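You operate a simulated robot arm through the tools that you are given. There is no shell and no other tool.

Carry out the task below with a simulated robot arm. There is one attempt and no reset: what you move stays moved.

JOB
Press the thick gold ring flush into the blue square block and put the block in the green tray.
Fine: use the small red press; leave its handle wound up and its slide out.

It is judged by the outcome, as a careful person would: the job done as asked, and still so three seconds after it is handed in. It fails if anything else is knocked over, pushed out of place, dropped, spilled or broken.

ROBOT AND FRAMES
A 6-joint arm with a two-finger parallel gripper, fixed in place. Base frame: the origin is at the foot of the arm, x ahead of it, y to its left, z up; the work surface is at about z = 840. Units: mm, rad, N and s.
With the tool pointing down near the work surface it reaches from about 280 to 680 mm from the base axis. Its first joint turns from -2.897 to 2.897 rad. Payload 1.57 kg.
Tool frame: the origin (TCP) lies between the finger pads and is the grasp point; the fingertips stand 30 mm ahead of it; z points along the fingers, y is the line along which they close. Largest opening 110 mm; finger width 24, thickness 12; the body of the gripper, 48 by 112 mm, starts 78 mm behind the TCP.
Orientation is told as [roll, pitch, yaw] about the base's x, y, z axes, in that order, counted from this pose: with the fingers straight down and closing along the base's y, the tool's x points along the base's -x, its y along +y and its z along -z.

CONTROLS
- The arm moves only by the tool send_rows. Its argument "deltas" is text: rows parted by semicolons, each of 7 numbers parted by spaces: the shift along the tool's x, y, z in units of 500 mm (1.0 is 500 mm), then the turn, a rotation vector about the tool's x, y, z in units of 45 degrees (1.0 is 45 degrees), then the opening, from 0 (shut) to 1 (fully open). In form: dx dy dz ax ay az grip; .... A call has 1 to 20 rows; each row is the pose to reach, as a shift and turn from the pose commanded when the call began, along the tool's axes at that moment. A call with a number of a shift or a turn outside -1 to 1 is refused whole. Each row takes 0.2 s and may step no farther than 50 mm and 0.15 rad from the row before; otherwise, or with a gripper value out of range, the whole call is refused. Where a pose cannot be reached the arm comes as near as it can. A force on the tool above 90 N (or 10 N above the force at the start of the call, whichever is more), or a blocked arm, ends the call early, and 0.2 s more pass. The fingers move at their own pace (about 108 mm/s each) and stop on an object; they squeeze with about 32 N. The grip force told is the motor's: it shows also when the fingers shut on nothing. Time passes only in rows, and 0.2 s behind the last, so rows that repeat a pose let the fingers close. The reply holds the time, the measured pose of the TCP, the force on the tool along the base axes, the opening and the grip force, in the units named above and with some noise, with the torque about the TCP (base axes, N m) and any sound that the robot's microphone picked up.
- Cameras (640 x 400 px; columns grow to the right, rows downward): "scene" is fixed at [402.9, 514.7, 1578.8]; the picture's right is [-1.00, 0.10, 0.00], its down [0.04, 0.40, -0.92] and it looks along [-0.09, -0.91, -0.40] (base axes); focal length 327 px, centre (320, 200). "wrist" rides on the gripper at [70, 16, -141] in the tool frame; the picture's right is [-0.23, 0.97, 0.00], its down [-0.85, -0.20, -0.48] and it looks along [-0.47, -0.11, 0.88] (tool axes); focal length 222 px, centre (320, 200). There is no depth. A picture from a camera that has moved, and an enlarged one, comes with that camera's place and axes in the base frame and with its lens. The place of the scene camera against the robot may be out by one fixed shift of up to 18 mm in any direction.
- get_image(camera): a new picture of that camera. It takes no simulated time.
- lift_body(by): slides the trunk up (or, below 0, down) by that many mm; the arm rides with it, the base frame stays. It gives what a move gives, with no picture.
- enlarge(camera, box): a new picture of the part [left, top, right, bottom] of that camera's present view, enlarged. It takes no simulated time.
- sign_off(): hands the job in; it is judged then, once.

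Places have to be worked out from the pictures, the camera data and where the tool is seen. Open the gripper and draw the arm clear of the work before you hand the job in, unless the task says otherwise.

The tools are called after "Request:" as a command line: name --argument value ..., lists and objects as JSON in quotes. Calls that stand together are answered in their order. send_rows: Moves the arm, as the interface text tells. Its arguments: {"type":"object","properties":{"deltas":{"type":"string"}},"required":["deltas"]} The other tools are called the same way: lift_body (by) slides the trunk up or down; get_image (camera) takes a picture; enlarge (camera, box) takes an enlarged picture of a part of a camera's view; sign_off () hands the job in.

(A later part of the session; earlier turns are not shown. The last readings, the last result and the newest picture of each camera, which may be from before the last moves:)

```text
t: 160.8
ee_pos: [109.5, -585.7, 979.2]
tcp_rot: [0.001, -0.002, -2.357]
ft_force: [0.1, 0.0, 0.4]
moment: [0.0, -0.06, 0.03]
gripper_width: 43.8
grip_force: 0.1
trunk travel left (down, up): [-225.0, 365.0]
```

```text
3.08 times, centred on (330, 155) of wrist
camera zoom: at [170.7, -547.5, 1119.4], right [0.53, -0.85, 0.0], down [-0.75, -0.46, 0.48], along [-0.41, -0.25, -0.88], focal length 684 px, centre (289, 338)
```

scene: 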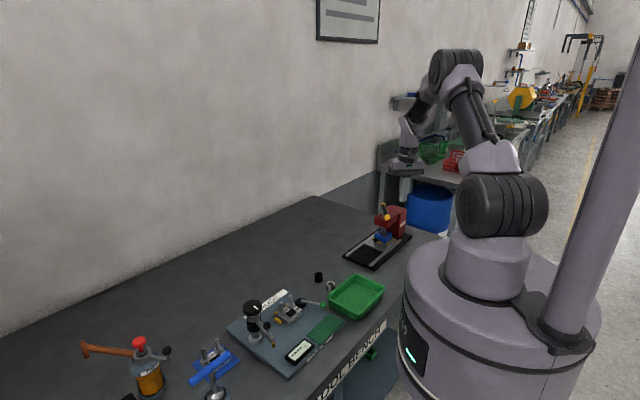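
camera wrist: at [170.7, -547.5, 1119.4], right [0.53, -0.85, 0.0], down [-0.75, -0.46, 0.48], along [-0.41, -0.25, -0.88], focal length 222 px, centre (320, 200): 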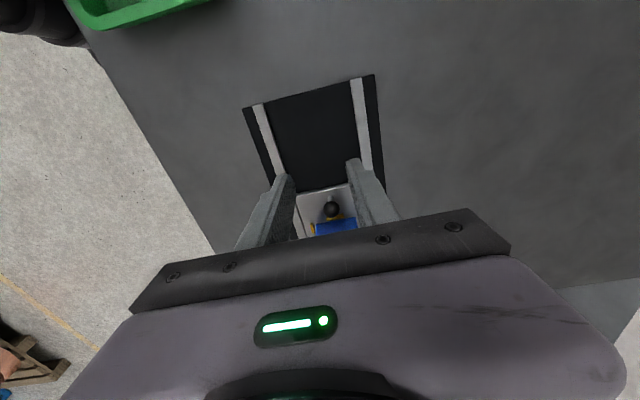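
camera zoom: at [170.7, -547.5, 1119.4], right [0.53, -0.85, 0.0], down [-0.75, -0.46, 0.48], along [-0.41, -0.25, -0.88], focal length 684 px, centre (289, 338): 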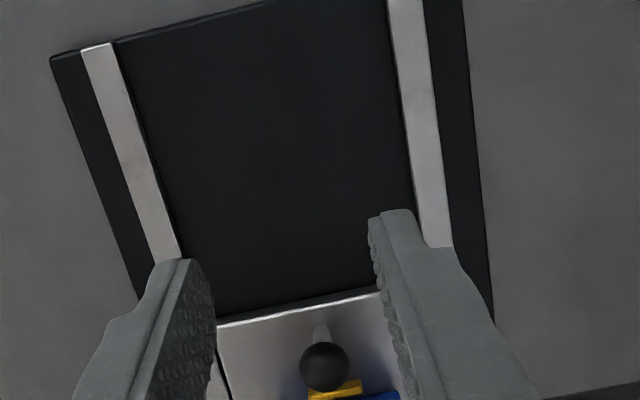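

Knob is near (61.5,-632). Moving over it, descending and gripping.

Request:
send_rows --deltas "-0.068 -0.0014 0 0 0 0 0.4; -0.136 -0.0028 0 0 0 0 0.4; -0.136 -0.0028 0.06 0 0 0 0.4; -0.136 -0.0028 0.131 0 0 0 0.4; -0.136 -0.0028 0.131 0 0 0 0.4"

Request:
enlarge --camera "scene" --box '[355, 190, 425, 255]'

Request:
enlarge --camera "wrist" --box '[250, 90, 410, 220]'

```text
t: 162.0
ee_pos: [59.4, -632.4, 911.8]
tcp_rot: [0.0, -0.002, -2.357]
ft_force: [0.2, 0.5, -0.1]
moment: [0.03, 0.0, 0.01]
gripper_width: 44.2
grip_force: 0.2
trunk travel left (down, up): [-225.0, 365.0]
```

```text
6.15 times, centred on (390, 222) of scene
camera zoom: at [402.9, 514.7, 1578.8], right [-1.0, 0.1, 0.0], down [0.04, 0.4, -0.92], along [-0.09, -0.91, -0.4], focal length 2010 px, centre (-111, 62)
```

zoom: 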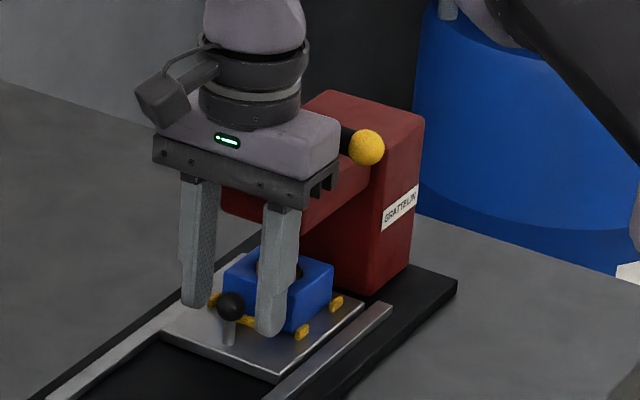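

```text
3.08 times, centred on (330, 155) of wrist
camera zoom: at [120.9, -595.1, 1052.5], right [0.53, -0.85, 0.0], down [-0.75, -0.46, 0.48], along [-0.41, -0.25, -0.88], focal length 684 px, centre (289, 338)
```

zoom: 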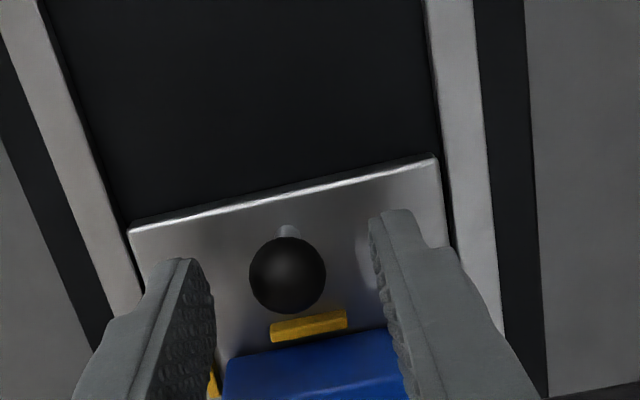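

Knob is centred. Closing and pulling the slide outward.

Request:
send_rows --deltas "0 0 0 0 0 0 0; 0 0 0 0 0 0 0; 0 0 0 0 0 0 0; 0.01 0 0 0 0 0 0; 0.03 0 0 0 0 0 0; 0.05 0 0 0 0 0 0; 0.07 0 0 0 0 0 0; 0.09 0 0 0 0 0 0; 0.11 0 0 0 0 0 0; 0.13 0 0 0 0 0 0; 0.13 0 0 0 0 0 0"

Request:
enlarge --camera "scene" --box '[340, 200, 420, 265]'

```text
t: 164.4
ee_pos: [106.7, -587.1, 911.6]
tcp_rot: [-0.002, -0.001, -2.36]
ft_force: [-4.0, 4.3, -10.8]
moment: [-0.12, 0.21, 0.06]
gripper_width: 19.7
grip_force: 33.8
trunk travel left (down, up): [-225.0, 365.0]
```

```text
6.15 times, centred on (380, 232) of scene
camera zoom: at [402.9, 514.7, 1578.8], right [-1.0, 0.1, 0.0], down [0.04, 0.4, -0.92], along [-0.09, -0.91, -0.4], focal length 2010 px, centre (-49, 0)
```

zoom: 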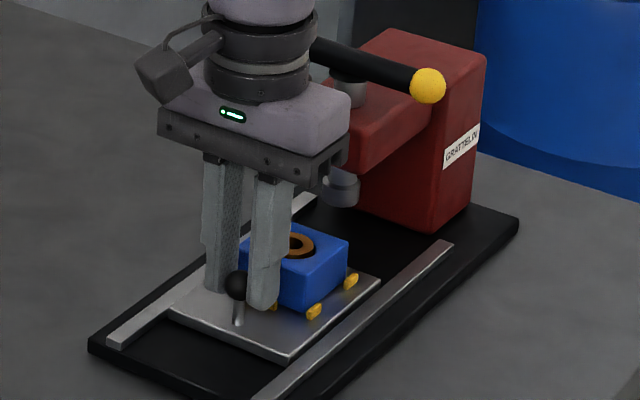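

Sliding out well. Another ~50 mm to the outer stop.

Request:
send_rows --deltas "0.02 -0.001 0.002 0 0 0 0; 0.04 -0.001 0.002 0 0 0 0; 0.06 -0.001 0.002 0 0 0 0; 0.08 -0.001 0.002 0 0 0 0; 0.092 -0.001 0.002 0 0 0 0; 0.1 -0.001 0.002 0 0 0 0; 0.1 -0.001 0.002 0 0 0 0"

Request:
enlarge --camera "scene" --box '[340, 200, 420, 265]'

```text
t: 166.0
ee_pos: [141.7, -552.5, 911.2]
tcp_rot: [0.002, -0.001, -2.357]
ft_force: [-4.0, -2.9, 3.9]
moment: [-0.18, 0.22, -0.06]
gripper_width: 19.5
grip_force: 33.9
trunk travel left (down, up): [-225.0, 365.0]
```

```text
6.15 times, centred on (380, 232) of scene
camera zoom: at [402.9, 514.7, 1578.8], right [-1.0, 0.1, 0.0], down [0.04, 0.4, -0.92], along [-0.09, -0.91, -0.4], focal length 2010 px, centre (-49, 0)
```

zoom: 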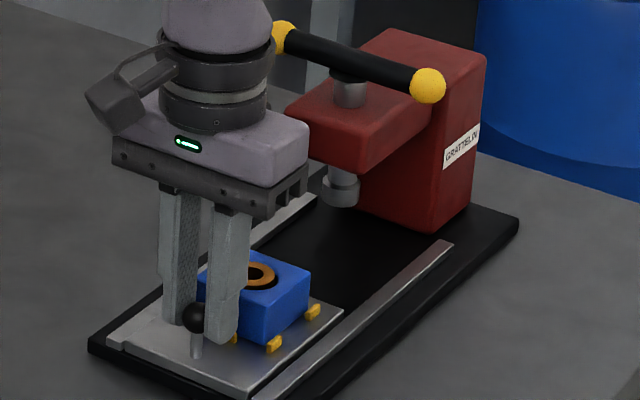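

The slide is out. Releasing the knob and rising to inspect the ring in the open.

Request:
send_rows --deltas "-0.003 0 0 0 0 0 0; -0.003 0 0 0 0 0 0.4; -0.003 0 0 0 0 0 0.45; -0.003 0 -0.05 0 0 0 0.45; -0.003 0 -0.12 0 0 0 0.6; -0.06 0 -0.18 0 0 0 0.68; -0.12 0 -0.18 0 0 0 0.68; -0.12 0 -0.18 0 0 0 0.68"

Request:
get_image --camera "wrist"

Request:
enlarge --camera "wrist" --box '[270, 100, 370, 180]'

Request:
enlarge --camera "scene" --box '[362, 232, 386, 250]'

```text
t: 167.8
ee_pos: [97.9, -592.6, 1001.8]
tcp_rot: [0.0, -0.002, -2.359]
ft_force: [-0.4, -1.1, -0.3]
moment: [0.0, -0.04, -0.01]
gripper_width: 74.8
grip_force: 0.0
trunk travel left (down, up): [-225.0, 365.0]
```

```text
taken
camera wrist: at [159.5, -555.1, 1142.5], right [0.53, -0.85, 0.0], down [-0.75, -0.46, 0.48], along [-0.41, -0.25, -0.88], focal length 222 px, centre (320, 200)
```

wrist: 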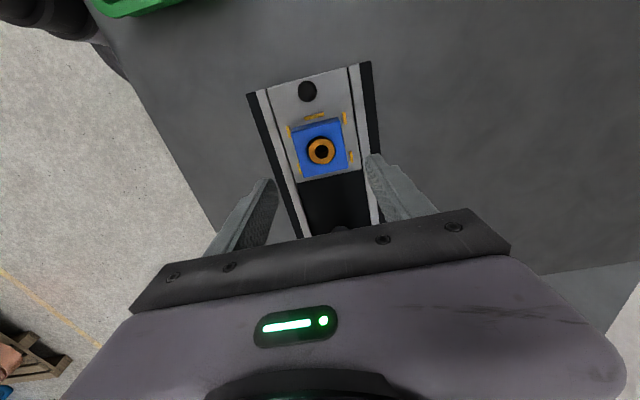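

```text
5.00 times, centred on (320, 140) of wrist
camera zoom: at [159.5, -555.1, 1142.5], right [0.53, -0.85, 0.0], down [-0.75, -0.46, 0.48], along [-0.41, -0.25, -0.88], focal length 1111 px, centre (320, 500)
```

zoom: 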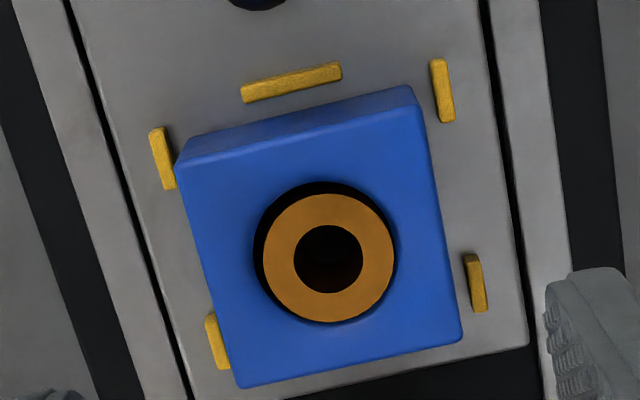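

```text
16.00 times, centred on (374, 241) of scene
camera zoom: at [402.9, 514.7, 1578.8], right [-1.0, 0.1, 0.0], down [0.04, 0.4, -0.92], along [-0.09, -0.91, -0.4], focal length 5225 px, centre (-544, -456)
```

zoom: 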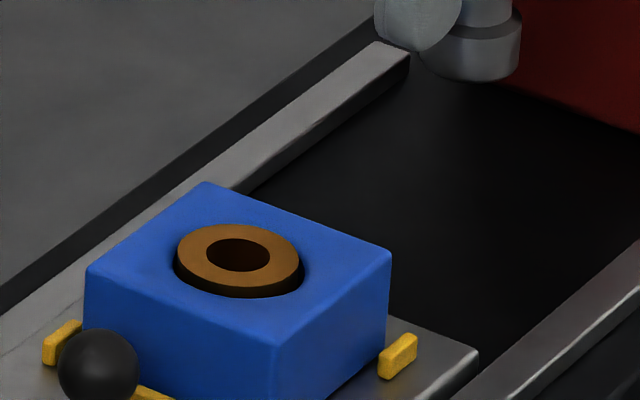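

The ring is clearly still a couple of mm proud and shoved to one side of the bore. Let me look at maximum zoom for tilt before deciding how to re-press.

Request:
enlarge --camera "wrist" --box '[300, 130, 345, 170]'

Request:
enlarge --camera "scene" --box '[368, 238, 380, 247]'

```text
10.00 times, centred on (322, 150) of wrist
camera zoom: at [159.5, -555.1, 1142.5], right [0.53, -0.85, 0.0], down [-0.75, -0.46, 0.48], along [-0.41, -0.25, -0.88], focal length 2221 px, centre (295, 700)
```

zoom: 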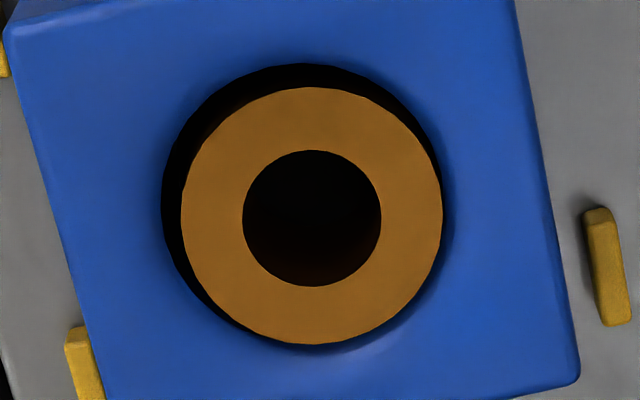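

```text
16.00 times, centred on (374, 242) of scene
camera zoom: at [402.9, 514.7, 1578.8], right [-1.0, 0.1, 0.0], down [0.04, 0.4, -0.92], along [-0.09, -0.91, -0.4], focal length 5225 px, centre (-544, -480)
```

zoom: 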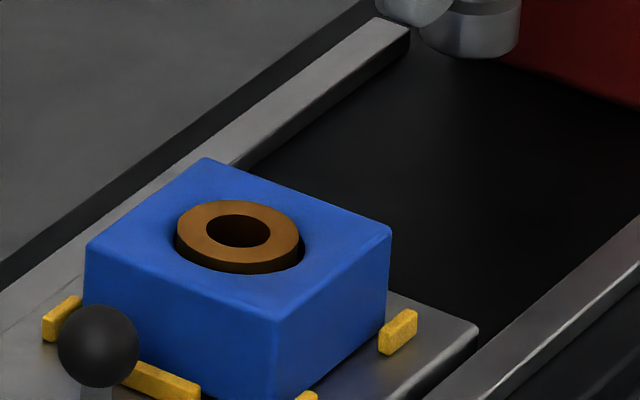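

I need a precise answer, so I'll use the closed fingertips as a height gauge: first touch a block corner, then the ring.

Request:
send_rows --deltas "0.0468 0.0488 0 0 0 0 0; 0.0468 0.0488 0.05 0 0 0 0; 0.0468 0.0488 0.1 0 0 0 0; 0.0468 0.0488 0.15 0 0 0 0; 0.0468 0.0488 0.154 0 0 0 0; 0.0468 0.0488 0.158 0 0 0 0; 0.0468 0.0488 0.16 0 0 0 0; 0.0468 0.0488 0.16 0 0 0 0"

Request:
send_rows --deltas "0 0 0.001 0 0 0 0; 0 0 0.002 0 0 0 0; 0 0 0.002 0 0 0 0"

Request:
send_rows --deltas "0 0 0.001 0 0 0 0; 0 0 0.002 0 0 0 0; 0 0 0.002 0 0 0 0"

Request:
enlarge --camera "scene" --box '[355, 225, 395, 255]'

```text
t: 169.6
ee_pos: [133.1, -593.6, 922.4]
tcp_rot: [0.004, -0.004, -2.357]
ft_force: [-0.3, -2.2, 23.3]
moment: [-0.01, 0.09, -0.04]
gripper_width: 0.2
grip_force: 21.5
trunk travel left (down, up): [-225.0, 365.0]
```

```text
t: 170.4
ee_pos: [134.3, -593.1, 923.3]
tcp_rot: [0.005, -0.005, -2.357]
ft_force: [2.9, -10.4, 46.1]
moment: [-0.36, 0.13, 0.11]
gripper_width: 0.1
grip_force: 21.4
trunk travel left (down, up): [-225.0, 365.0]
```

```text
t: 171.2
ee_pos: [132.7, -593.9, 923.4]
tcp_rot: [0.008, -0.004, -2.357]
ft_force: [1.9, -11.3, 56.3]
moment: [-0.42, 0.18, 0.09]
gripper_width: 0.0
grip_force: 21.4
trunk travel left (down, up): [-225.0, 365.0]
```

```text
13.33 times, centred on (375, 240) of scene
camera zoom: at [402.9, 514.7, 1578.8], right [-1.0, 0.1, 0.0], down [0.04, 0.4, -0.92], along [-0.09, -0.91, -0.4], focal length 4354 px, centre (-413, -333)
```

zoom: 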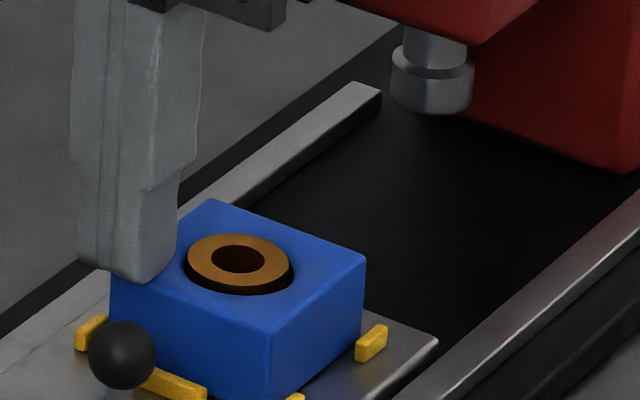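

Block top contact: 23 N at command 921, i.e. first touch at about TCP 922. Now probing the ring top.

Request:
send_rows --deltas "0 0 -0.01 0 0 0 0; 0 0 -0.04 0 0 0 0; -0.025 -0.023 -0.04 0 0 0 0; -0.0495 -0.0464 -0.04 0 0 0 0; -0.0495 -0.0464 -0.02 0 0 0 0; -0.0495 -0.0464 -0.014 0 0 0 0; -0.0495 -0.0464 -0.014 0 0 0 0"

Request:
send_rows --deltas "0 0 0.001 0 0 0 0; 0 0 0.002 0 0 0 0; 0 0 0.002 0 0 0 0"

Request:
send_rows --deltas "0 0 0.001 0 0 0 0; 0 0 0.002 0 0 0 0; 0 0 0.002 0 0 0 0"

Request:
send_rows --deltas "0 0 0.001 0 0 0 0; 0 0 0.002 0 0 0 0; 0 0 0.002 0 0 0 0"

```text
t: 172.8
ee_pos: [100.5, -596.1, 926.5]
tcp_rot: [0.0, -0.003, -2.358]
ft_force: [0.6, 0.1, 0.4]
moment: [0.01, 0.01, -0.01]
gripper_width: 0.0
grip_force: 21.3
trunk travel left (down, up): [-225.0, 365.0]
```

```text
t: 173.6
ee_pos: [99.3, -595.1, 925.7]
tcp_rot: [0.0, -0.001, -2.358]
ft_force: [0.2, -0.2, 0.3]
moment: [0.01, -0.01, -0.01]
gripper_width: 0.0
grip_force: 21.4
trunk travel left (down, up): [-225.0, 365.0]
```

```text
t: 174.4
ee_pos: [98.8, -594.2, 924.4]
tcp_rot: [-0.001, -0.001, -2.357]
ft_force: [0.5, -0.4, 0.4]
moment: [0.01, -0.01, 0.0]
gripper_width: 0.0
grip_force: 21.4
trunk travel left (down, up): [-225.0, 365.0]
```

```text
t: 175.2
ee_pos: [98.2, -594.2, 923.5]
tcp_rot: [-0.001, -0.001, -2.359]
ft_force: [1.9, 0.1, 1.9]
moment: [-0.03, -0.03, -0.03]
gripper_width: 0.0
grip_force: 21.5
trunk travel left (down, up): [-225.0, 365.0]
```

Ring contact begins at about 923, versus ~922 for the block: only ~1 mm proud. One more step for stiffness.

Request:
send_rows --deltas "0 0 0.001 0 0 0 0; 0 0 0.002 0 0 0 0; 0 0 0.002 0 0 0 0"

Request:
send_rows --deltas "0 0 0.001 0 0 0 0; 0 0 0.002 0 0 0 0; 0 0 0.002 0 0 0 0"

```text
t: 176.0
ee_pos: [98.9, -595.0, 923.6]
tcp_rot: [0.002, -0.004, -2.359]
ft_force: [-1.6, -1.9, 12.3]
moment: [-0.11, 0.05, -0.02]
gripper_width: 0.1
grip_force: 21.0
trunk travel left (down, up): [-225.0, 365.0]
```

```text
t: 176.8
ee_pos: [100.0, -594.5, 923.9]
tcp_rot: [0.003, -0.004, -2.358]
ft_force: [-0.7, -4.2, 23.8]
moment: [-0.19, 0.02, 0.01]
gripper_width: 0.0
grip_force: 21.8
trunk travel left (down, up): [-225.0, 365.0]
```

At equal command both read the same, but my fingertip is rounded and its centre sat over the ring's bore. I'll repeat with the fingertip centre right on the ring's annulus.

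Request:
send_rows --deltas "0 0 -0.016 0 0 0 0; 0.0226 0 -0.016 0 0 0 0; 0.0226 0 -0.012 0 0 0 0; 0.0226 0 -0.01 0 0 0 0; 0.0226 0 -0.01 0 0 0 0"

Request:
send_rows --deltas "0 0 0.001 0 0 0 0; 0 0 0.002 0 0 0 0; 0 0 0.002 0 0 0 0"

Request:
send_rows --deltas "0 0 0.001 0 0 0 0; 0 0 0.002 0 0 0 0; 0 0 0.002 0 0 0 0"

Request:
send_rows --deltas "0 0 0.001 0 0 0 0; 0 0 0.002 0 0 0 0; 0 0 0.002 0 0 0 0"

```text
t: 178.0
ee_pos: [108.3, -586.2, 926.3]
tcp_rot: [0.0, -0.001, -2.358]
ft_force: [-0.1, 0.7, 0.5]
moment: [0.0, -0.01, 0.0]
gripper_width: 0.0
grip_force: 21.4
trunk travel left (down, up): [-225.0, 365.0]
```

```text
t: 178.8
ee_pos: [106.5, -588.0, 925.3]
tcp_rot: [0.001, -0.003, -2.357]
ft_force: [0.2, 0.2, 0.7]
moment: [0.03, 0.01, 0.03]
gripper_width: 0.1
grip_force: 21.1
trunk travel left (down, up): [-225.0, 365.0]
```

```text
t: 179.6
ee_pos: [107.3, -587.5, 924.6]
tcp_rot: [-0.001, -0.002, -2.358]
ft_force: [-0.5, -0.2, -0.2]
moment: [-0.01, -0.03, 0.01]
gripper_width: 0.2
grip_force: 21.3
trunk travel left (down, up): [-225.0, 365.0]
```

```text
t: 180.4
ee_pos: [106.8, -587.6, 924.0]
tcp_rot: [-0.001, -0.003, -2.358]
ft_force: [-0.1, -0.6, 4.0]
moment: [0.01, -0.06, -0.01]
gripper_width: 0.1
grip_force: 21.5
trunk travel left (down, up): [-225.0, 365.0]
```

Ring annulus touches at ~923.3. Now re-probe the block top beside it (23 mm out along the slide axis) for a clean comparison.

Request:
send_rows --deltas "0 0 -0.012 0 0 0 0; 0.0234 0 -0.012 0 0 0 0; 0.0234 0 -0.006 0 0 0 0; 0.0234 0 -0.004 0 0 0 0; 0.0234 0 -0.004 0 0 0 0"

Request:
send_rows --deltas "0 0 0.001 0 0 0 0; 0 0 0.002 0 0 0 0; 0 0 0.002 0 0 0 0"

Request:
send_rows --deltas "0 0 0.001 0 0 0 0; 0 0 0.002 0 0 0 0; 0 0 0.002 0 0 0 0"

Request:
send_rows --deltas "0 0 0.001 0 0 0 0; 0 0 0.002 0 0 0 0; 0 0 0.002 0 0 0 0"

Request:
enlarge --camera "scene" --box '[358, 230, 388, 252]'

```text
t: 181.6
ee_pos: [115.8, -578.6, 926.1]
tcp_rot: [-0.001, -0.001, -2.358]
ft_force: [0.6, -0.6, -0.2]
moment: [0.03, 0.05, -0.02]
gripper_width: 0.0
grip_force: 21.2
trunk travel left (down, up): [-225.0, 365.0]
```

```text
t: 182.4
ee_pos: [114.5, -578.1, 925.9]
tcp_rot: [0.001, -0.003, -2.358]
ft_force: [0.8, 0.5, 0.2]
moment: [0.01, -0.01, 0.0]
gripper_width: 0.0
grip_force: 21.2
trunk travel left (down, up): [-225.0, 365.0]
```

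```text
t: 183.2
ee_pos: [115.0, -578.5, 924.0]
tcp_rot: [0.0, -0.002, -2.358]
ft_force: [-0.4, -0.5, 0.5]
moment: [0.01, 0.02, 0.0]
gripper_width: 0.0
grip_force: 21.7
trunk travel left (down, up): [-225.0, 365.0]
```

```text
t: 184.0
ee_pos: [115.3, -579.2, 924.1]
tcp_rot: [0.002, -0.002, -2.356]
ft_force: [3.0, -2.5, 11.3]
moment: [-0.02, -0.1, -0.03]
gripper_width: 0.0
grip_force: 21.3
trunk travel left (down, up): [-225.0, 365.0]
```

```text
16.00 times, centred on (373, 241) of scene
camera zoom: at [402.9, 514.7, 1578.8], right [-1.0, 0.1, 0.0], down [0.04, 0.4, -0.92], along [-0.09, -0.91, -0.4], focal length 5225 px, centre (-528, -456)
```

zoom: 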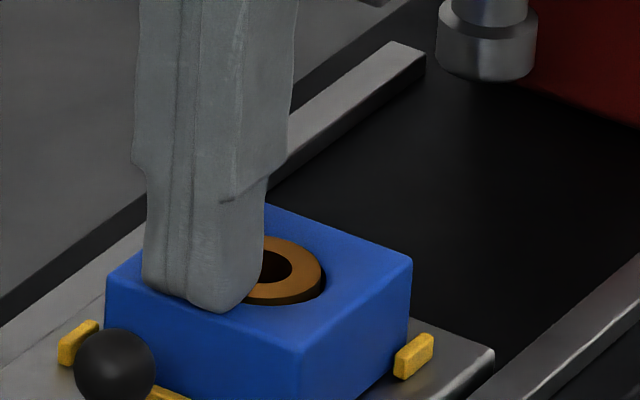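

Block touches at ~923.0 and the ring's +s side at ~923.35: just ~0.35 mm proud there. Probing the opposite (-s) side of the ring to check for tilt.

Request:
send_rows --deltas "0 0 -0.02 0 0 0 0; -0.035 0 -0.02 0 0 0 0; -0.0686 0 -0.02 0 0 0 0; -0.0686 0 -0.01 0 0 0 0; -0.0686 0 -0.006 0 0 0 0; -0.0686 0 -0.006 0 0 0 0"

Request:
send_rows --deltas "0 0 0.001 0 0 0 0; 0 0 0.002 0 0 0 0; 0 0 0.002 0 0 0 0"

Request:
send_rows --deltas "0 0 0.001 0 0 0 0; 0 0 0.002 0 0 0 0; 0 0 0.002 0 0 0 0"

Request:
send_rows --deltas "0 0 0.001 0 0 0 0; 0 0 0.002 0 0 0 0; 0 0 0.002 0 0 0 0"

```text
t: 185.4
ee_pos: [91.1, -603.4, 925.5]
tcp_rot: [0.001, -0.002, -2.359]
ft_force: [0.2, 0.8, -0.7]
moment: [0.04, -0.02, -0.01]
gripper_width: 0.0
grip_force: 21.2
trunk travel left (down, up): [-225.0, 365.0]
```

```text
t: 186.2
ee_pos: [91.6, -601.7, 925.5]
tcp_rot: [0.002, -0.002, -2.358]
ft_force: [0.6, 0.2, -0.2]
moment: [-0.01, 0.0, 0.0]
gripper_width: 0.1
grip_force: 20.6
trunk travel left (down, up): [-225.0, 365.0]
```

```text
t: 187.0
ee_pos: [90.2, -602.3, 924.1]
tcp_rot: [-0.001, -0.002, -2.359]
ft_force: [0.8, 0.8, 4.4]
moment: [0.0, -0.01, -0.02]
gripper_width: 0.2
grip_force: 21.1
trunk travel left (down, up): [-225.0, 365.0]
```

```text
t: 187.8
ee_pos: [91.6, -604.4, 924.3]
tcp_rot: [0.002, -0.005, -2.358]
ft_force: [-0.3, 0.4, 13.8]
moment: [-0.04, 0.05, -0.04]
gripper_width: 0.1
grip_force: 20.8
trunk travel left (down, up): [-225.0, 365.0]
```

Both sides read ~923.3 vs 923.0 for the block: the ring is level and within ~0.3 mm of flush (the visible dark band is just the bore's lead-in). The pressing is done. Now I'll pick the block out of the nest: rise, open, centre over it and descend.

Request:
send_rows --deltas "0 0 -0.03 0 0 0 0; 0 0 -0.08 0 0 0 0.4; 0.0218 -0.0016 -0.1 0 0 0 0.72; 0.0218 -0.0016 -0.1 0 0 0 0.72; 0.0218 -0.0016 -0.1 0 0 0 0.72"

Request:
get_image --camera "wrist"

Request:
enlarge --camera "wrist" --box '[240, 90, 400, 220]'

```text
t: 189.0
ee_pos: [97.1, -594.2, 972.9]
tcp_rot: [0.002, -0.002, -2.357]
ft_force: [0.6, 0.7, 0.2]
moment: [-0.01, -0.03, 0.02]
gripper_width: 79.2
grip_force: 0.1
trunk travel left (down, up): [-225.0, 365.0]
```

```text
taken
camera wrist: at [159.2, -556.6, 1114.3], right [0.53, -0.85, 0.0], down [-0.75, -0.46, 0.48], along [-0.41, -0.25, -0.88], focal length 222 px, centre (320, 200)
```

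wrist: 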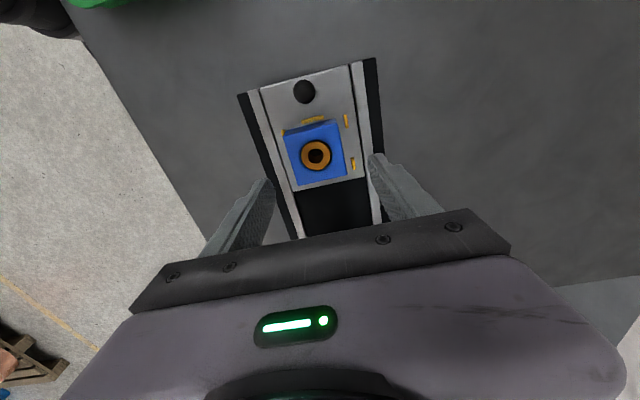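

```text
3.08 times, centred on (320, 155) of wrist
camera zoom: at [159.2, -556.6, 1114.3], right [0.53, -0.85, 0.0], down [-0.75, -0.46, 0.48], along [-0.41, -0.25, -0.88], focal length 684 px, centre (320, 338)
```

zoom: 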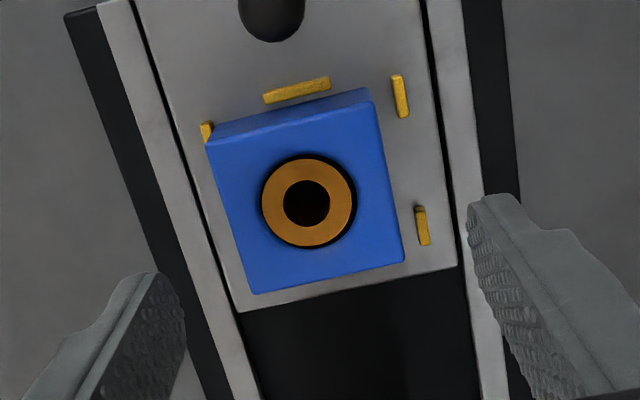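

The probing nudged the block sideways in the nest. Zooming to check the ring's seat in the bore again.

Request:
enlarge --camera "wrist" --box '[298, 136, 338, 172]'

Request:
enlarge --camera "scene" --box '[362, 232, 386, 250]'

```text
11.11 times, centred on (318, 154) of wrist
camera zoom: at [159.2, -556.6, 1114.3], right [0.53, -0.85, 0.0], down [-0.75, -0.46, 0.48], along [-0.41, -0.25, -0.88], focal length 2468 px, centre (342, 711)
```

zoom: 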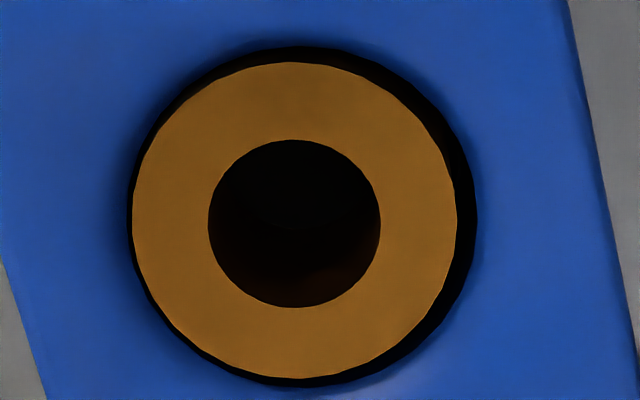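

```text
16.00 times, centred on (374, 241) of scene
camera zoom: at [402.9, 514.7, 1578.8], right [-1.0, 0.1, 0.0], down [0.04, 0.4, -0.92], along [-0.09, -0.91, -0.4], focal length 5225 px, centre (-544, -456)
```

zoom: 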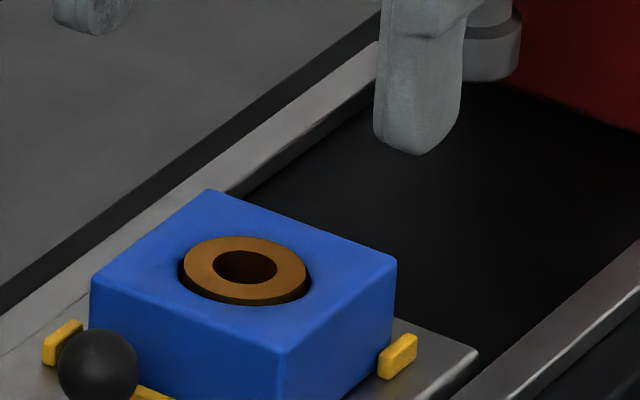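

Ring level confirmed by touch; the block's centre is now ≈ s -346.6, l 487. Shifting the gripper to match and descending to grasp it.

Request:
send_rows --deltas "0.0078 -0.0066 0.04 0 0 0 0.72; 0.0078 -0.0066 0.09 0 0 0 0.72; 0.0078 -0.0066 0.13 0 0 0 0.72; 0.0078 -0.0066 0.144 0 0 0 0.72; 0.0078 -0.0066 0.144 0 0 0 0.72"

Request:
enlarge --camera "wrist" --box '[240, 90, 400, 220]'

Request:
enlarge --camera "scene" --box '[350, 220, 400, 260]'

```text
t: 190.2
ee_pos: [98.3, -590.2, 900.2]
tcp_rot: [0.001, -0.003, -2.358]
ft_force: [-0.1, -0.8, 0.6]
moment: [-0.01, -0.01, -0.04]
gripper_width: 79.3
grip_force: 0.0
trunk travel left (down, up): [-225.0, 365.0]
```

```text
3.08 times, centred on (320, 155) of wrist
camera zoom: at [159.3, -551.9, 1041.6], right [0.53, -0.85, 0.0], down [-0.75, -0.46, 0.48], along [-0.41, -0.25, -0.88], focal length 684 px, centre (320, 338)
```

zoom: 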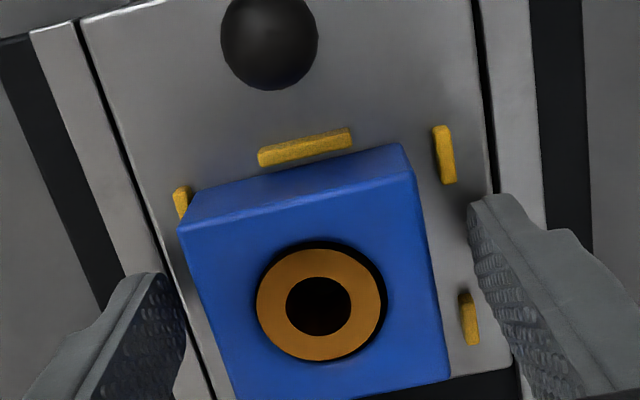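

```text
10.00 times, centred on (375, 240) of scene
camera zoom: at [402.9, 514.7, 1578.8], right [-1.0, 0.1, 0.0], down [0.04, 0.4, -0.92], along [-0.09, -0.91, -0.4], focal length 3266 px, centre (-230, -200)
```

zoom: 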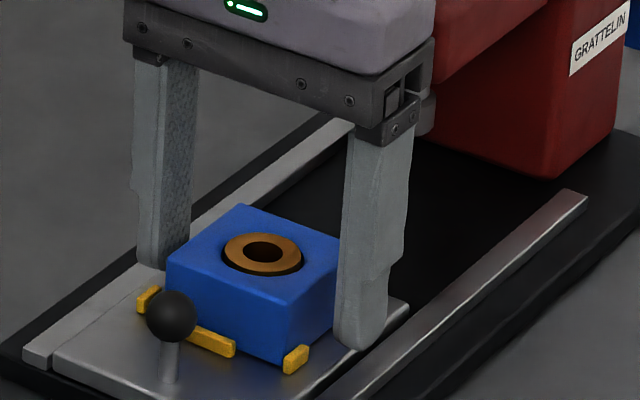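

Fingers straddle the block properly. Closing, then lifting it clear of the nest.

Request:
send_rows --deltas "0 0 0 0 0 0 0; 0 0 0 0 0 0 0; 0 0 0 0 0 0 0; 0 0 -0.02 0 0 0 0; 0 0 -0.06 0 0 0 0; 0 0 -0.12 0 0 0 0; 0 0 -0.2 0 0 0 0; 0 0 -0.2 0 0 0 0"

Request:
get_image --camera "wrist"

Request:
enlarge --camera "wrist" --box '[270, 130, 370, 210]'

Request:
enlarge --camera "scene" --box '[350, 205, 400, 250]'

```text
t: 192.0
ee_pos: [97.9, -591.4, 1000.7]
tcp_rot: [0.0, -0.001, -2.359]
ft_force: [0.9, 1.1, -3.2]
moment: [0.0, -0.01, 0.02]
gripper_width: 55.8
grip_force: 33.0
trunk travel left (down, up): [-225.0, 365.0]
```

```text
taken
camera wrist: at [159.8, -553.2, 1142.1], right [0.53, -0.85, 0.0], down [-0.75, -0.46, 0.48], along [-0.41, -0.25, -0.88], focal length 222 px, centre (320, 200)
```

wrist: 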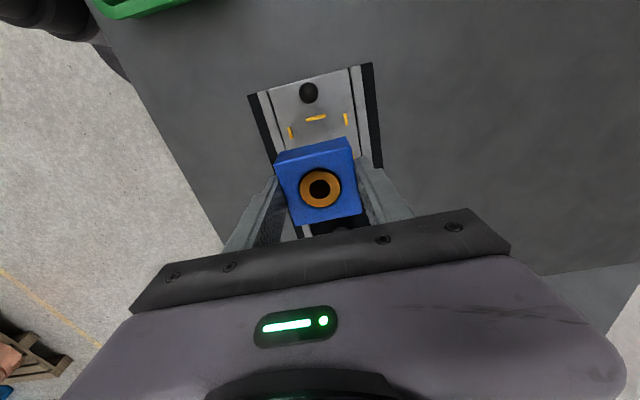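

```text
5.00 times, centred on (320, 170) of wrist
camera zoom: at [159.8, -553.2, 1142.1], right [0.53, -0.85, 0.0], down [-0.75, -0.46, 0.48], along [-0.41, -0.25, -0.88], focal length 1111 px, centre (320, 350)
```

zoom: 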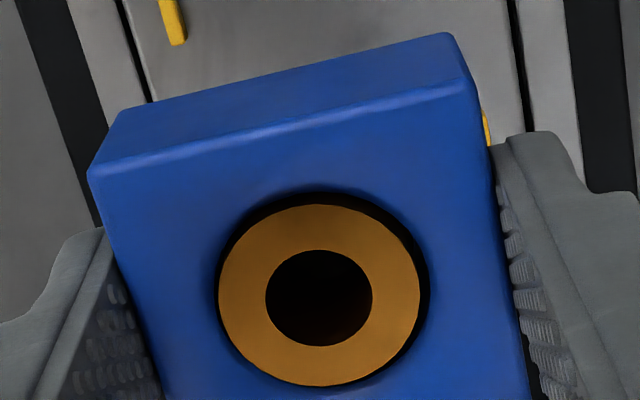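

```text
8.89 times, centred on (375, 228) of scene
camera zoom: at [402.9, 514.7, 1578.8], right [-1.0, 0.1, 0.0], down [0.04, 0.4, -0.92], along [-0.09, -0.91, -0.4], focal length 2903 px, centre (-169, -44)
```

zoom: 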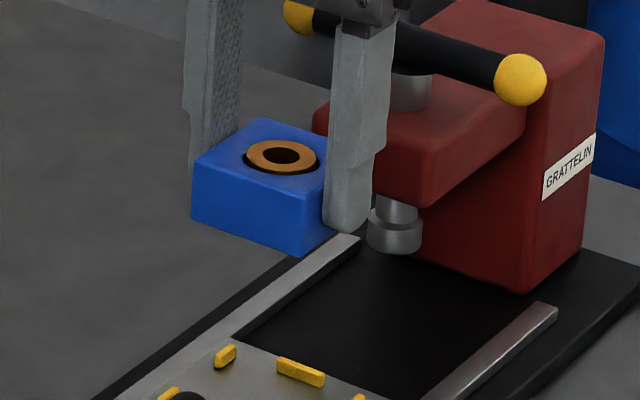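

The block with ring is held. Since touch and vision disagree on how flush the ring is, I'll lift the block up to the scene camera's eye level for a side-on look.

Request:
lift_body --by 360

Request:
send_rows --deltas "0 0 -0.02 0 0 -0.1667 0; 0 0 -0.04 0 0 -0.3333 0; 0 0 -0.06 0 0 -0.5 0; 0 0 -0.08 0 0 -0.6667 0; 0 0 -0.1 0 0 -0.8333 0; 0 0 -0.1 0 0 -1 0; 0 0 -0.1 0 0 -1 0"

Request:
get_image --camera "scene"

```text
t: 195.5
ee_pos: [99.1, -592.2, 1361.7]
tcp_rot: [-0.001, -0.001, -2.359]
ft_force: [-0.8, -0.2, -3.9]
moment: [0.02, 0.01, 0.03]
gripper_width: 55.7
grip_force: 31.7
trunk travel left (down, up): [-585.0, 5.0]
```

```text
t: 197.1
ee_pos: [99.3, -590.1, 1411.1]
tcp_rot: [-0.001, -0.001, -1.571]
ft_force: [-1.0, 0.3, -2.7]
moment: [-0.02, 0.0, 0.0]
gripper_width: 55.8
grip_force: 32.0
trunk travel left (down, up): [-585.0, 5.0]
```

```text
taken
```

scene: 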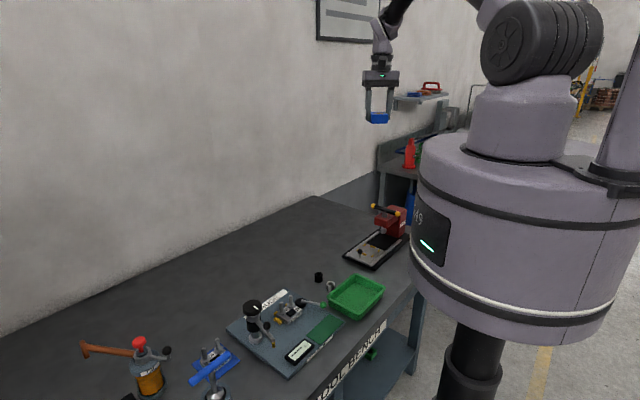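

Request:
enlarge --camera "scene" --box '[362, 104, 396, 128]'

```text
16.00 times, centred on (379, 116) of scene
camera zoom: at [402.9, 514.7, 1578.8], right [-1.0, 0.1, 0.0], down [0.04, 0.4, -0.92], along [-0.09, -0.91, -0.4], focal length 5225 px, centre (-624, 1544)
```

zoom: 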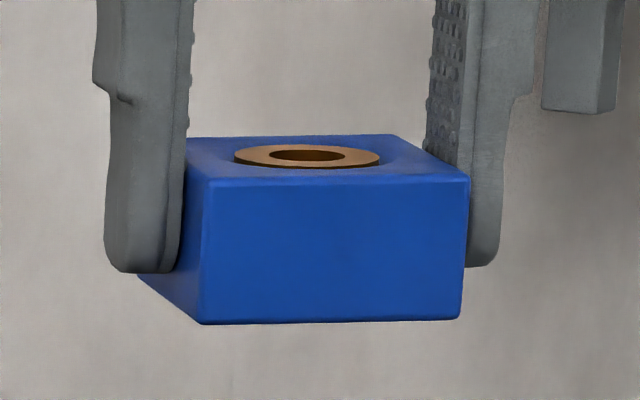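

Great view: the ring looks essentially flush (≈0.3–0.5 mm), matching the touch measurement. One more look closer to eye level to be sure.

Request:
send_rows --deltas "0 0 -0.08 0 0 0 0; 0 0 -0.16 0 0 0 0; 0 0 -0.24 0 0 0 0; 0 0 -0.28 0 0 0 0; 0 0 -0.28 0 0 0 0"

Request:
get_image --camera "scene"

Request:
enlarge --camera "scene" --box '[362, 60, 396, 84]'

```text
t: 198.3
ee_pos: [99.5, -591.2, 1550.6]
tcp_rot: [-0.003, 0.0, -1.572]
ft_force: [-0.4, 0.7, -3.0]
moment: [0.04, 0.01, -0.01]
gripper_width: 55.7
grip_force: 32.0
trunk travel left (down, up): [-585.0, 5.0]
```

```text
taken
```

scene: 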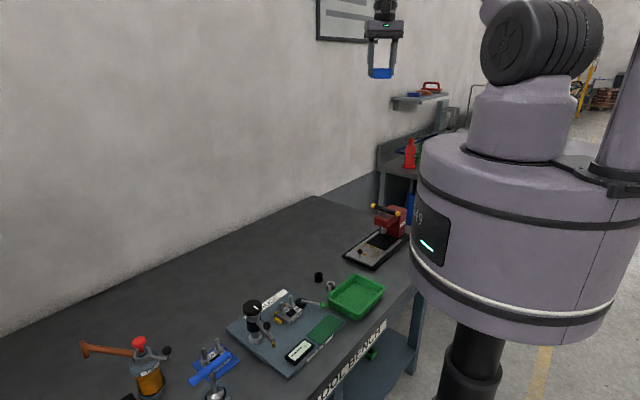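

```text
16.00 times, centred on (379, 72) of scene
camera zoom: at [402.9, 514.7, 1578.8], right [-1.0, 0.1, 0.0], down [0.04, 0.4, -0.92], along [-0.09, -0.91, -0.4], focal length 5225 px, centre (-624, 2248)
```

zoom: 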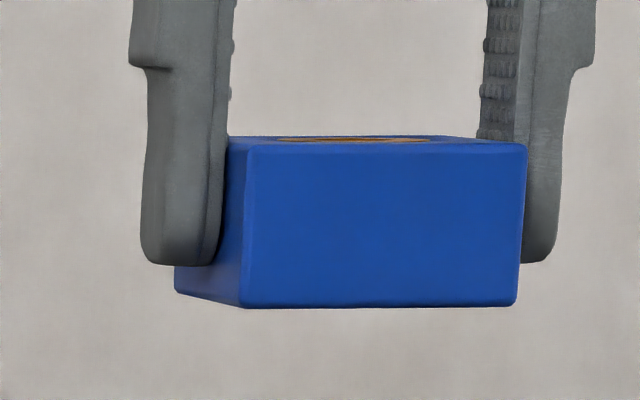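

At eye level the ring doesn't rise above the block's top: it's flush. Now carrying the block to the green tray, lowering the arm and turning to match the tray's 45° orientation.

Request:
send_rows --deltas "0.0706 0.03 0.0429 0 0 -0.1429 0; 0.1411 0.06 0.0857 0 0 -0.2857 0; 0.2117 0.09 0.1286 0 0 -0.4286 0; 0.2823 0.12 0.1714 0 0 -0.5714 0; 0.3529 0.15 0.2143 0 0 -0.7143 0; 0.4234 0.18 0.2571 0 0 -0.8571 0; 0.494 0.21 0.3 0 0 -1 0; 0.494 0.21 0.3 0 0 -1 0"

Request:
lift_body --by -360

Request:
get_image --camera "wrist"

Request:
get_image --camera "scene"

```text
t: 200.1
ee_pos: [204.4, -344.3, 1399.7]
tcp_rot: [-0.001, 0.0, -0.788]
ft_force: [-0.3, 0.0, -3.7]
moment: [0.0, -0.02, -0.01]
gripper_width: 55.8
grip_force: 31.8
trunk travel left (down, up): [-585.0, 5.0]
```

```text
t: 203.6
ee_pos: [204.4, -341.7, 1040.1]
tcp_rot: [-0.002, -0.001, -0.787]
ft_force: [0.3, 0.4, -4.0]
moment: [0.0, 0.03, -0.01]
gripper_width: 55.8
grip_force: 32.0
trunk travel left (down, up): [-225.0, 365.0]
```

```text
taken
camera wrist: at [166.6, -282.5, 1180.8], right [0.85, 0.53, 0.0], down [0.46, -0.75, 0.48], along [0.25, -0.41, -0.88], focal length 222 px, centre (320, 200)
```

wrist: 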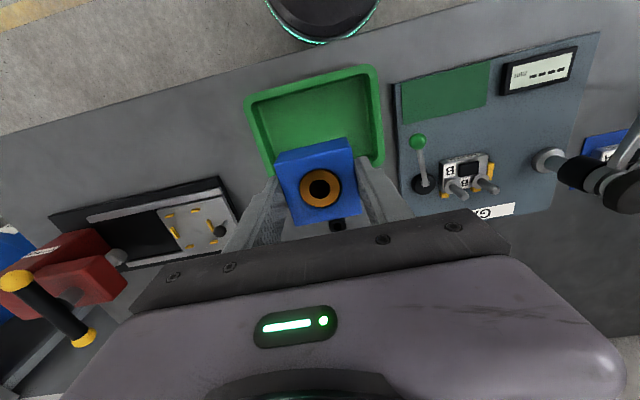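

```text
taken
```

scene: 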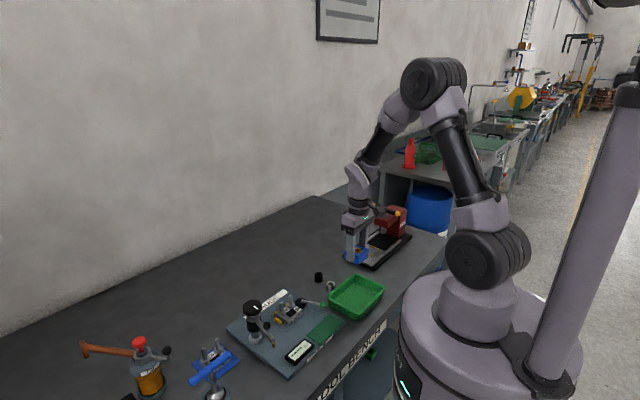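

The tray centre is ≈(202,-341), directly below. Lowering the block into it.

Request:
send_rows --deltas "0.0057 0 0.06 0 0 0 0; 0.0057 0 0.13 0 0 0 0; 0.0057 0 0.2 0 0 0 0; 0.0057 0 0.25 0 0 0 0; 0.0057 0 0.28 0 0 0 0; 0.0057 0 0.3 0 0 0 0; 0.0057 0 0.308 0 0 0 0; 0.0057 0 0.308 0 0 0 0"

Request:
get_image --camera "wrist"

Request:
enlarge --camera "scene" --box '[315, 255, 395, 325]'

```text
t: 205.4
ee_pos: [201.1, -341.2, 885.0]
tcp_rot: [0.0, -0.001, -0.787]
ft_force: [0.7, 0.1, -3.7]
moment: [-0.04, 0.02, 0.0]
gripper_width: 55.6
grip_force: 32.3
trunk travel left (down, up): [-225.0, 365.0]
```

```text
taken
camera wrist: at [164.3, -280.4, 1026.6], right [0.85, 0.53, 0.0], down [0.46, -0.75, 0.48], along [0.25, -0.41, -0.88], focal length 222 px, centre (320, 200)
```

wrist: 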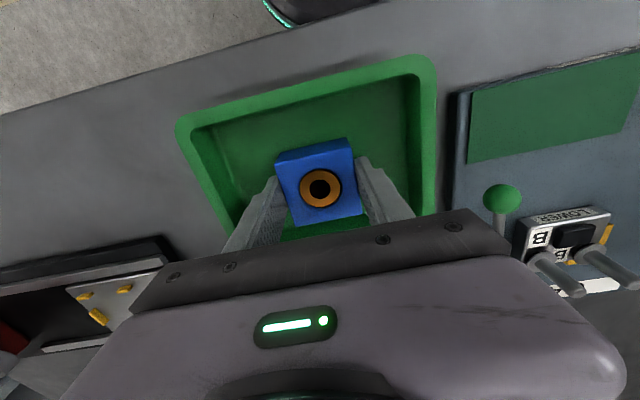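

```text
5.71 times, centred on (355, 290) of scene
camera zoom: at [402.9, 514.7, 1578.8], right [-1.0, 0.1, 0.0], down [0.04, 0.4, -0.92], along [-0.09, -0.91, -0.4], focal length 1866 px, centre (120, -314)
```

zoom: 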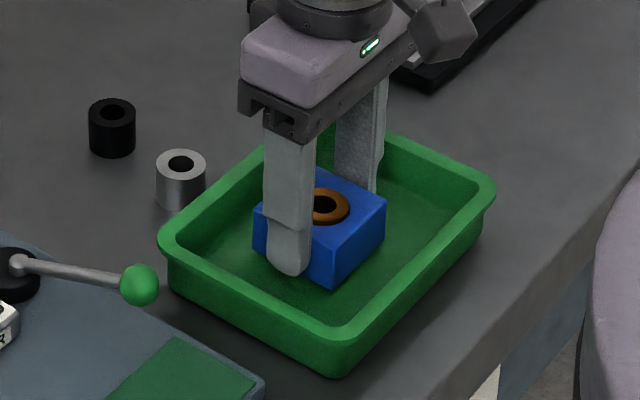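

The block is inside the tray just above the floor. Lowering the last few millimetres until contact.

Request:
send_rows --deltas "0 0 0.003 0 0 0 0; 0 0 0.006 0 0 0 0; 0 0 0.006 0 0 0 0"

Request:
send_rows --deltas "0 0 0.002 0 0 0 0; 0 0 0.004 0 0 0 0; 0 0 0.004 0 0 0 0"

```text
t: 206.2
ee_pos: [201.8, -340.2, 882.3]
tcp_rot: [-0.002, 0.0, -0.787]
ft_force: [0.8, -0.1, -3.0]
moment: [-0.02, -0.01, -0.02]
gripper_width: 55.8
grip_force: 32.1
trunk travel left (down, up): [-225.0, 365.0]
```

```text
t: 207.0
ee_pos: [201.5, -342.3, 881.1]
tcp_rot: [-0.002, 0.0, -0.787]
ft_force: [0.4, -0.3, -2.3]
moment: [0.02, -0.07, 0.02]
gripper_width: 55.9
grip_force: 31.7
trunk travel left (down, up): [-225.0, 365.0]
```

Request:
send_rows --deltas "0 0 0.002 0 0 0 0; 0 0 0.003 0 0 0 0; 0 0 0.003 0 0 0 0"

```text
t: 207.8
ee_pos: [200.9, -341.5, 880.0]
tcp_rot: [-0.002, -0.002, -0.787]
ft_force: [2.0, -1.7, 20.7]
moment: [0.02, -0.23, 0.08]
gripper_width: 55.9
grip_force: 32.4
trunk travel left (down, up): [-225.0, 365.0]
```

Contact with the tray floor. Easing off slightly, opening, and lifting straight out.

Request:
send_rows --deltas "0 0 -0.002 0 0 0 0; 0 0 -0.002 0 0 0 0.6; 0 0 -0.002 0 0 0 0.68; 0 0 -0.002 0 0 0 0.68; 0 0 -0.04 0 0 0 0.68; 0 0 -0.12 0 0 0 0.68; 0 0 -0.2 0 0 0 0.68; 0 0 -0.28 0 0 0 0.68; 0 0 -0.28 0 0 0 0.68"

Request:
get_image --camera "wrist"

Request:
enlarge --camera "wrist" --box '[240, 60, 400, 190]'

Request:
enlarge --camera "scene" --box '[315, 255, 395, 325]'

```text
t: 209.8
ee_pos: [201.0, -340.6, 1020.8]
tcp_rot: [-0.002, 0.0, -0.786]
ft_force: [0.4, -0.3, 0.2]
moment: [0.01, -0.01, -0.02]
gripper_width: 74.7
grip_force: 0.0
trunk travel left (down, up): [-225.0, 365.0]
```

```text
taken
camera wrist: at [164.8, -279.8, 1161.2], right [0.85, 0.53, 0.0], down [0.46, -0.75, 0.48], along [0.25, -0.41, -0.88], focal length 222 px, centre (320, 200)
```

wrist: 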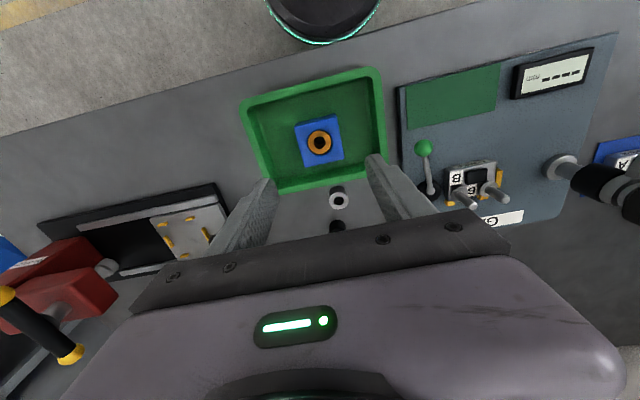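

```text
3.08 times, centred on (320, 125) of wrist
camera zoom: at [164.8, -279.8, 1161.2], right [0.85, 0.53, 0.0], down [0.46, -0.75, 0.48], along [0.25, -0.41, -0.88], focal length 684 px, centre (320, 431)
```

zoom: 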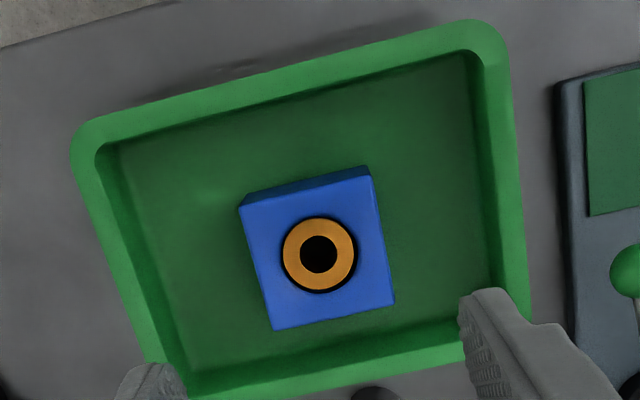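

```text
5.71 times, centred on (355, 290) of scene
camera zoom: at [402.9, 514.7, 1578.8], right [-1.0, 0.1, 0.0], down [0.04, 0.4, -0.92], along [-0.09, -0.91, -0.4], focal length 1866 px, centre (120, -314)
```

zoom: 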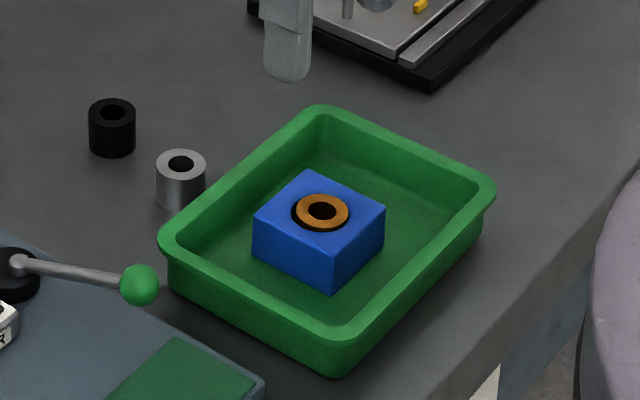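

The block rests neatly in the tray with the ring in it. Now I'll wind the handle fully up: raise the trunk 100 mm and go back to yaw -90° beside the handle's near arm.

Request:
lift_body --by 100

Request:
send_rows --deltas "-0.0119 -0.0825 0.0075 0 0 0.1667 0.3; -0.0238 -0.165 0.015 0 0 0.3333 0; -0.0356 -0.2476 0.0225 0 0 0.5 0; -0.0475 -0.3301 0.03 0 0 0.6667 0; -0.0594 -0.4126 0.0375 0 0 0.8333 0; -0.0713 -0.4952 0.045 0 0 1 0; -0.0831 -0.5777 0.0525 0 0 1 0; -0.095 -0.6602 0.06 0 0 1 0; -0.095 -0.6602 0.06 0 0 1 0"

Request:
send_rows --deltas "0 0 0 0 -0.167 0 0; 0 0 0 0 -0.333 0 0; 0 0 0 0 -0.333 0 0"

Request:
get_image --camera "wrist"

Request:
enlarge --camera "scene" --box '[350, 190, 425, 265]'

```text
t: 211.2
ee_pos: [202.2, -340.2, 1118.7]
tcp_rot: [-0.002, 0.0, -0.787]
ft_force: [0.1, 0.2, 0.1]
moment: [-0.01, 0.03, -0.05]
gripper_width: 74.7
grip_force: 0.0
trunk travel left (down, up): [-325.0, 265.0]
```

```text
t: 213.2
ee_pos: [2.7, -606.3, 1092.6]
tcp_rot: [-0.001, -0.002, -1.571]
ft_force: [0.6, 0.4, 0.2]
moment: [-0.01, -0.03, 0.0]
gripper_width: 0.1
grip_force: 21.6
trunk travel left (down, up): [-325.0, 265.0]
```

```text
t: 214.0
ee_pos: [1.4, -607.0, 1090.9]
tcp_rot: [0.0, -0.263, -1.573]
ft_force: [1.2, -0.2, 0.5]
moment: [-0.03, 0.0, -0.01]
gripper_width: 0.1
grip_force: 21.6
trunk travel left (down, up): [-325.0, 265.0]
```

```text
taken
camera wrist: at [18.8, -503.0, 1208.9], right [0.97, -0.22, 0.06], down [-0.2, -0.7, 0.69], along [-0.11, -0.68, -0.73], focal length 222 px, centre (320, 200)
```

wrist: 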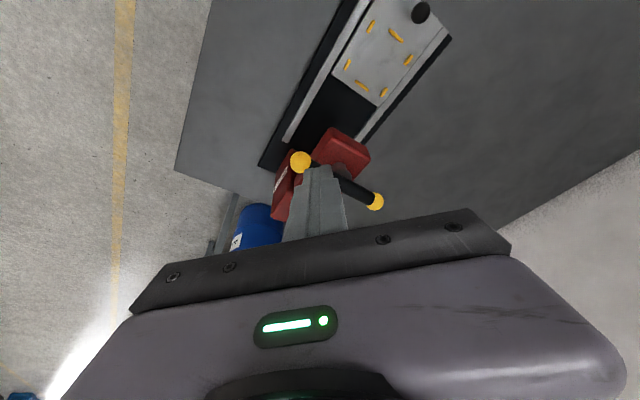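

```text
5.33 times, centred on (388, 228) of scene
camera zoom: at [402.9, 514.7, 1578.8], right [-1.0, 0.1, 0.0], down [0.04, 0.4, -0.92], along [-0.09, -0.91, -0.4], focal length 1742 px, centre (-40, 53)
```

zoom: 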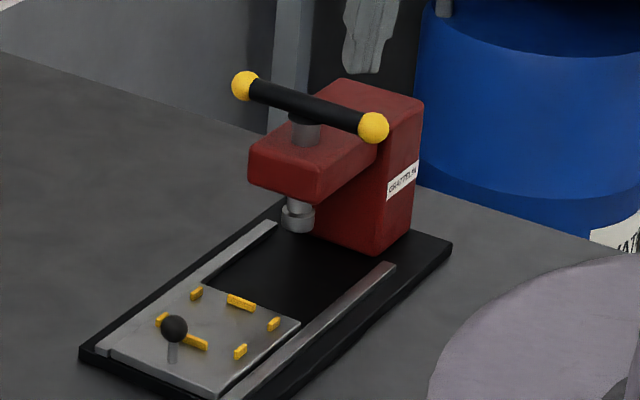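

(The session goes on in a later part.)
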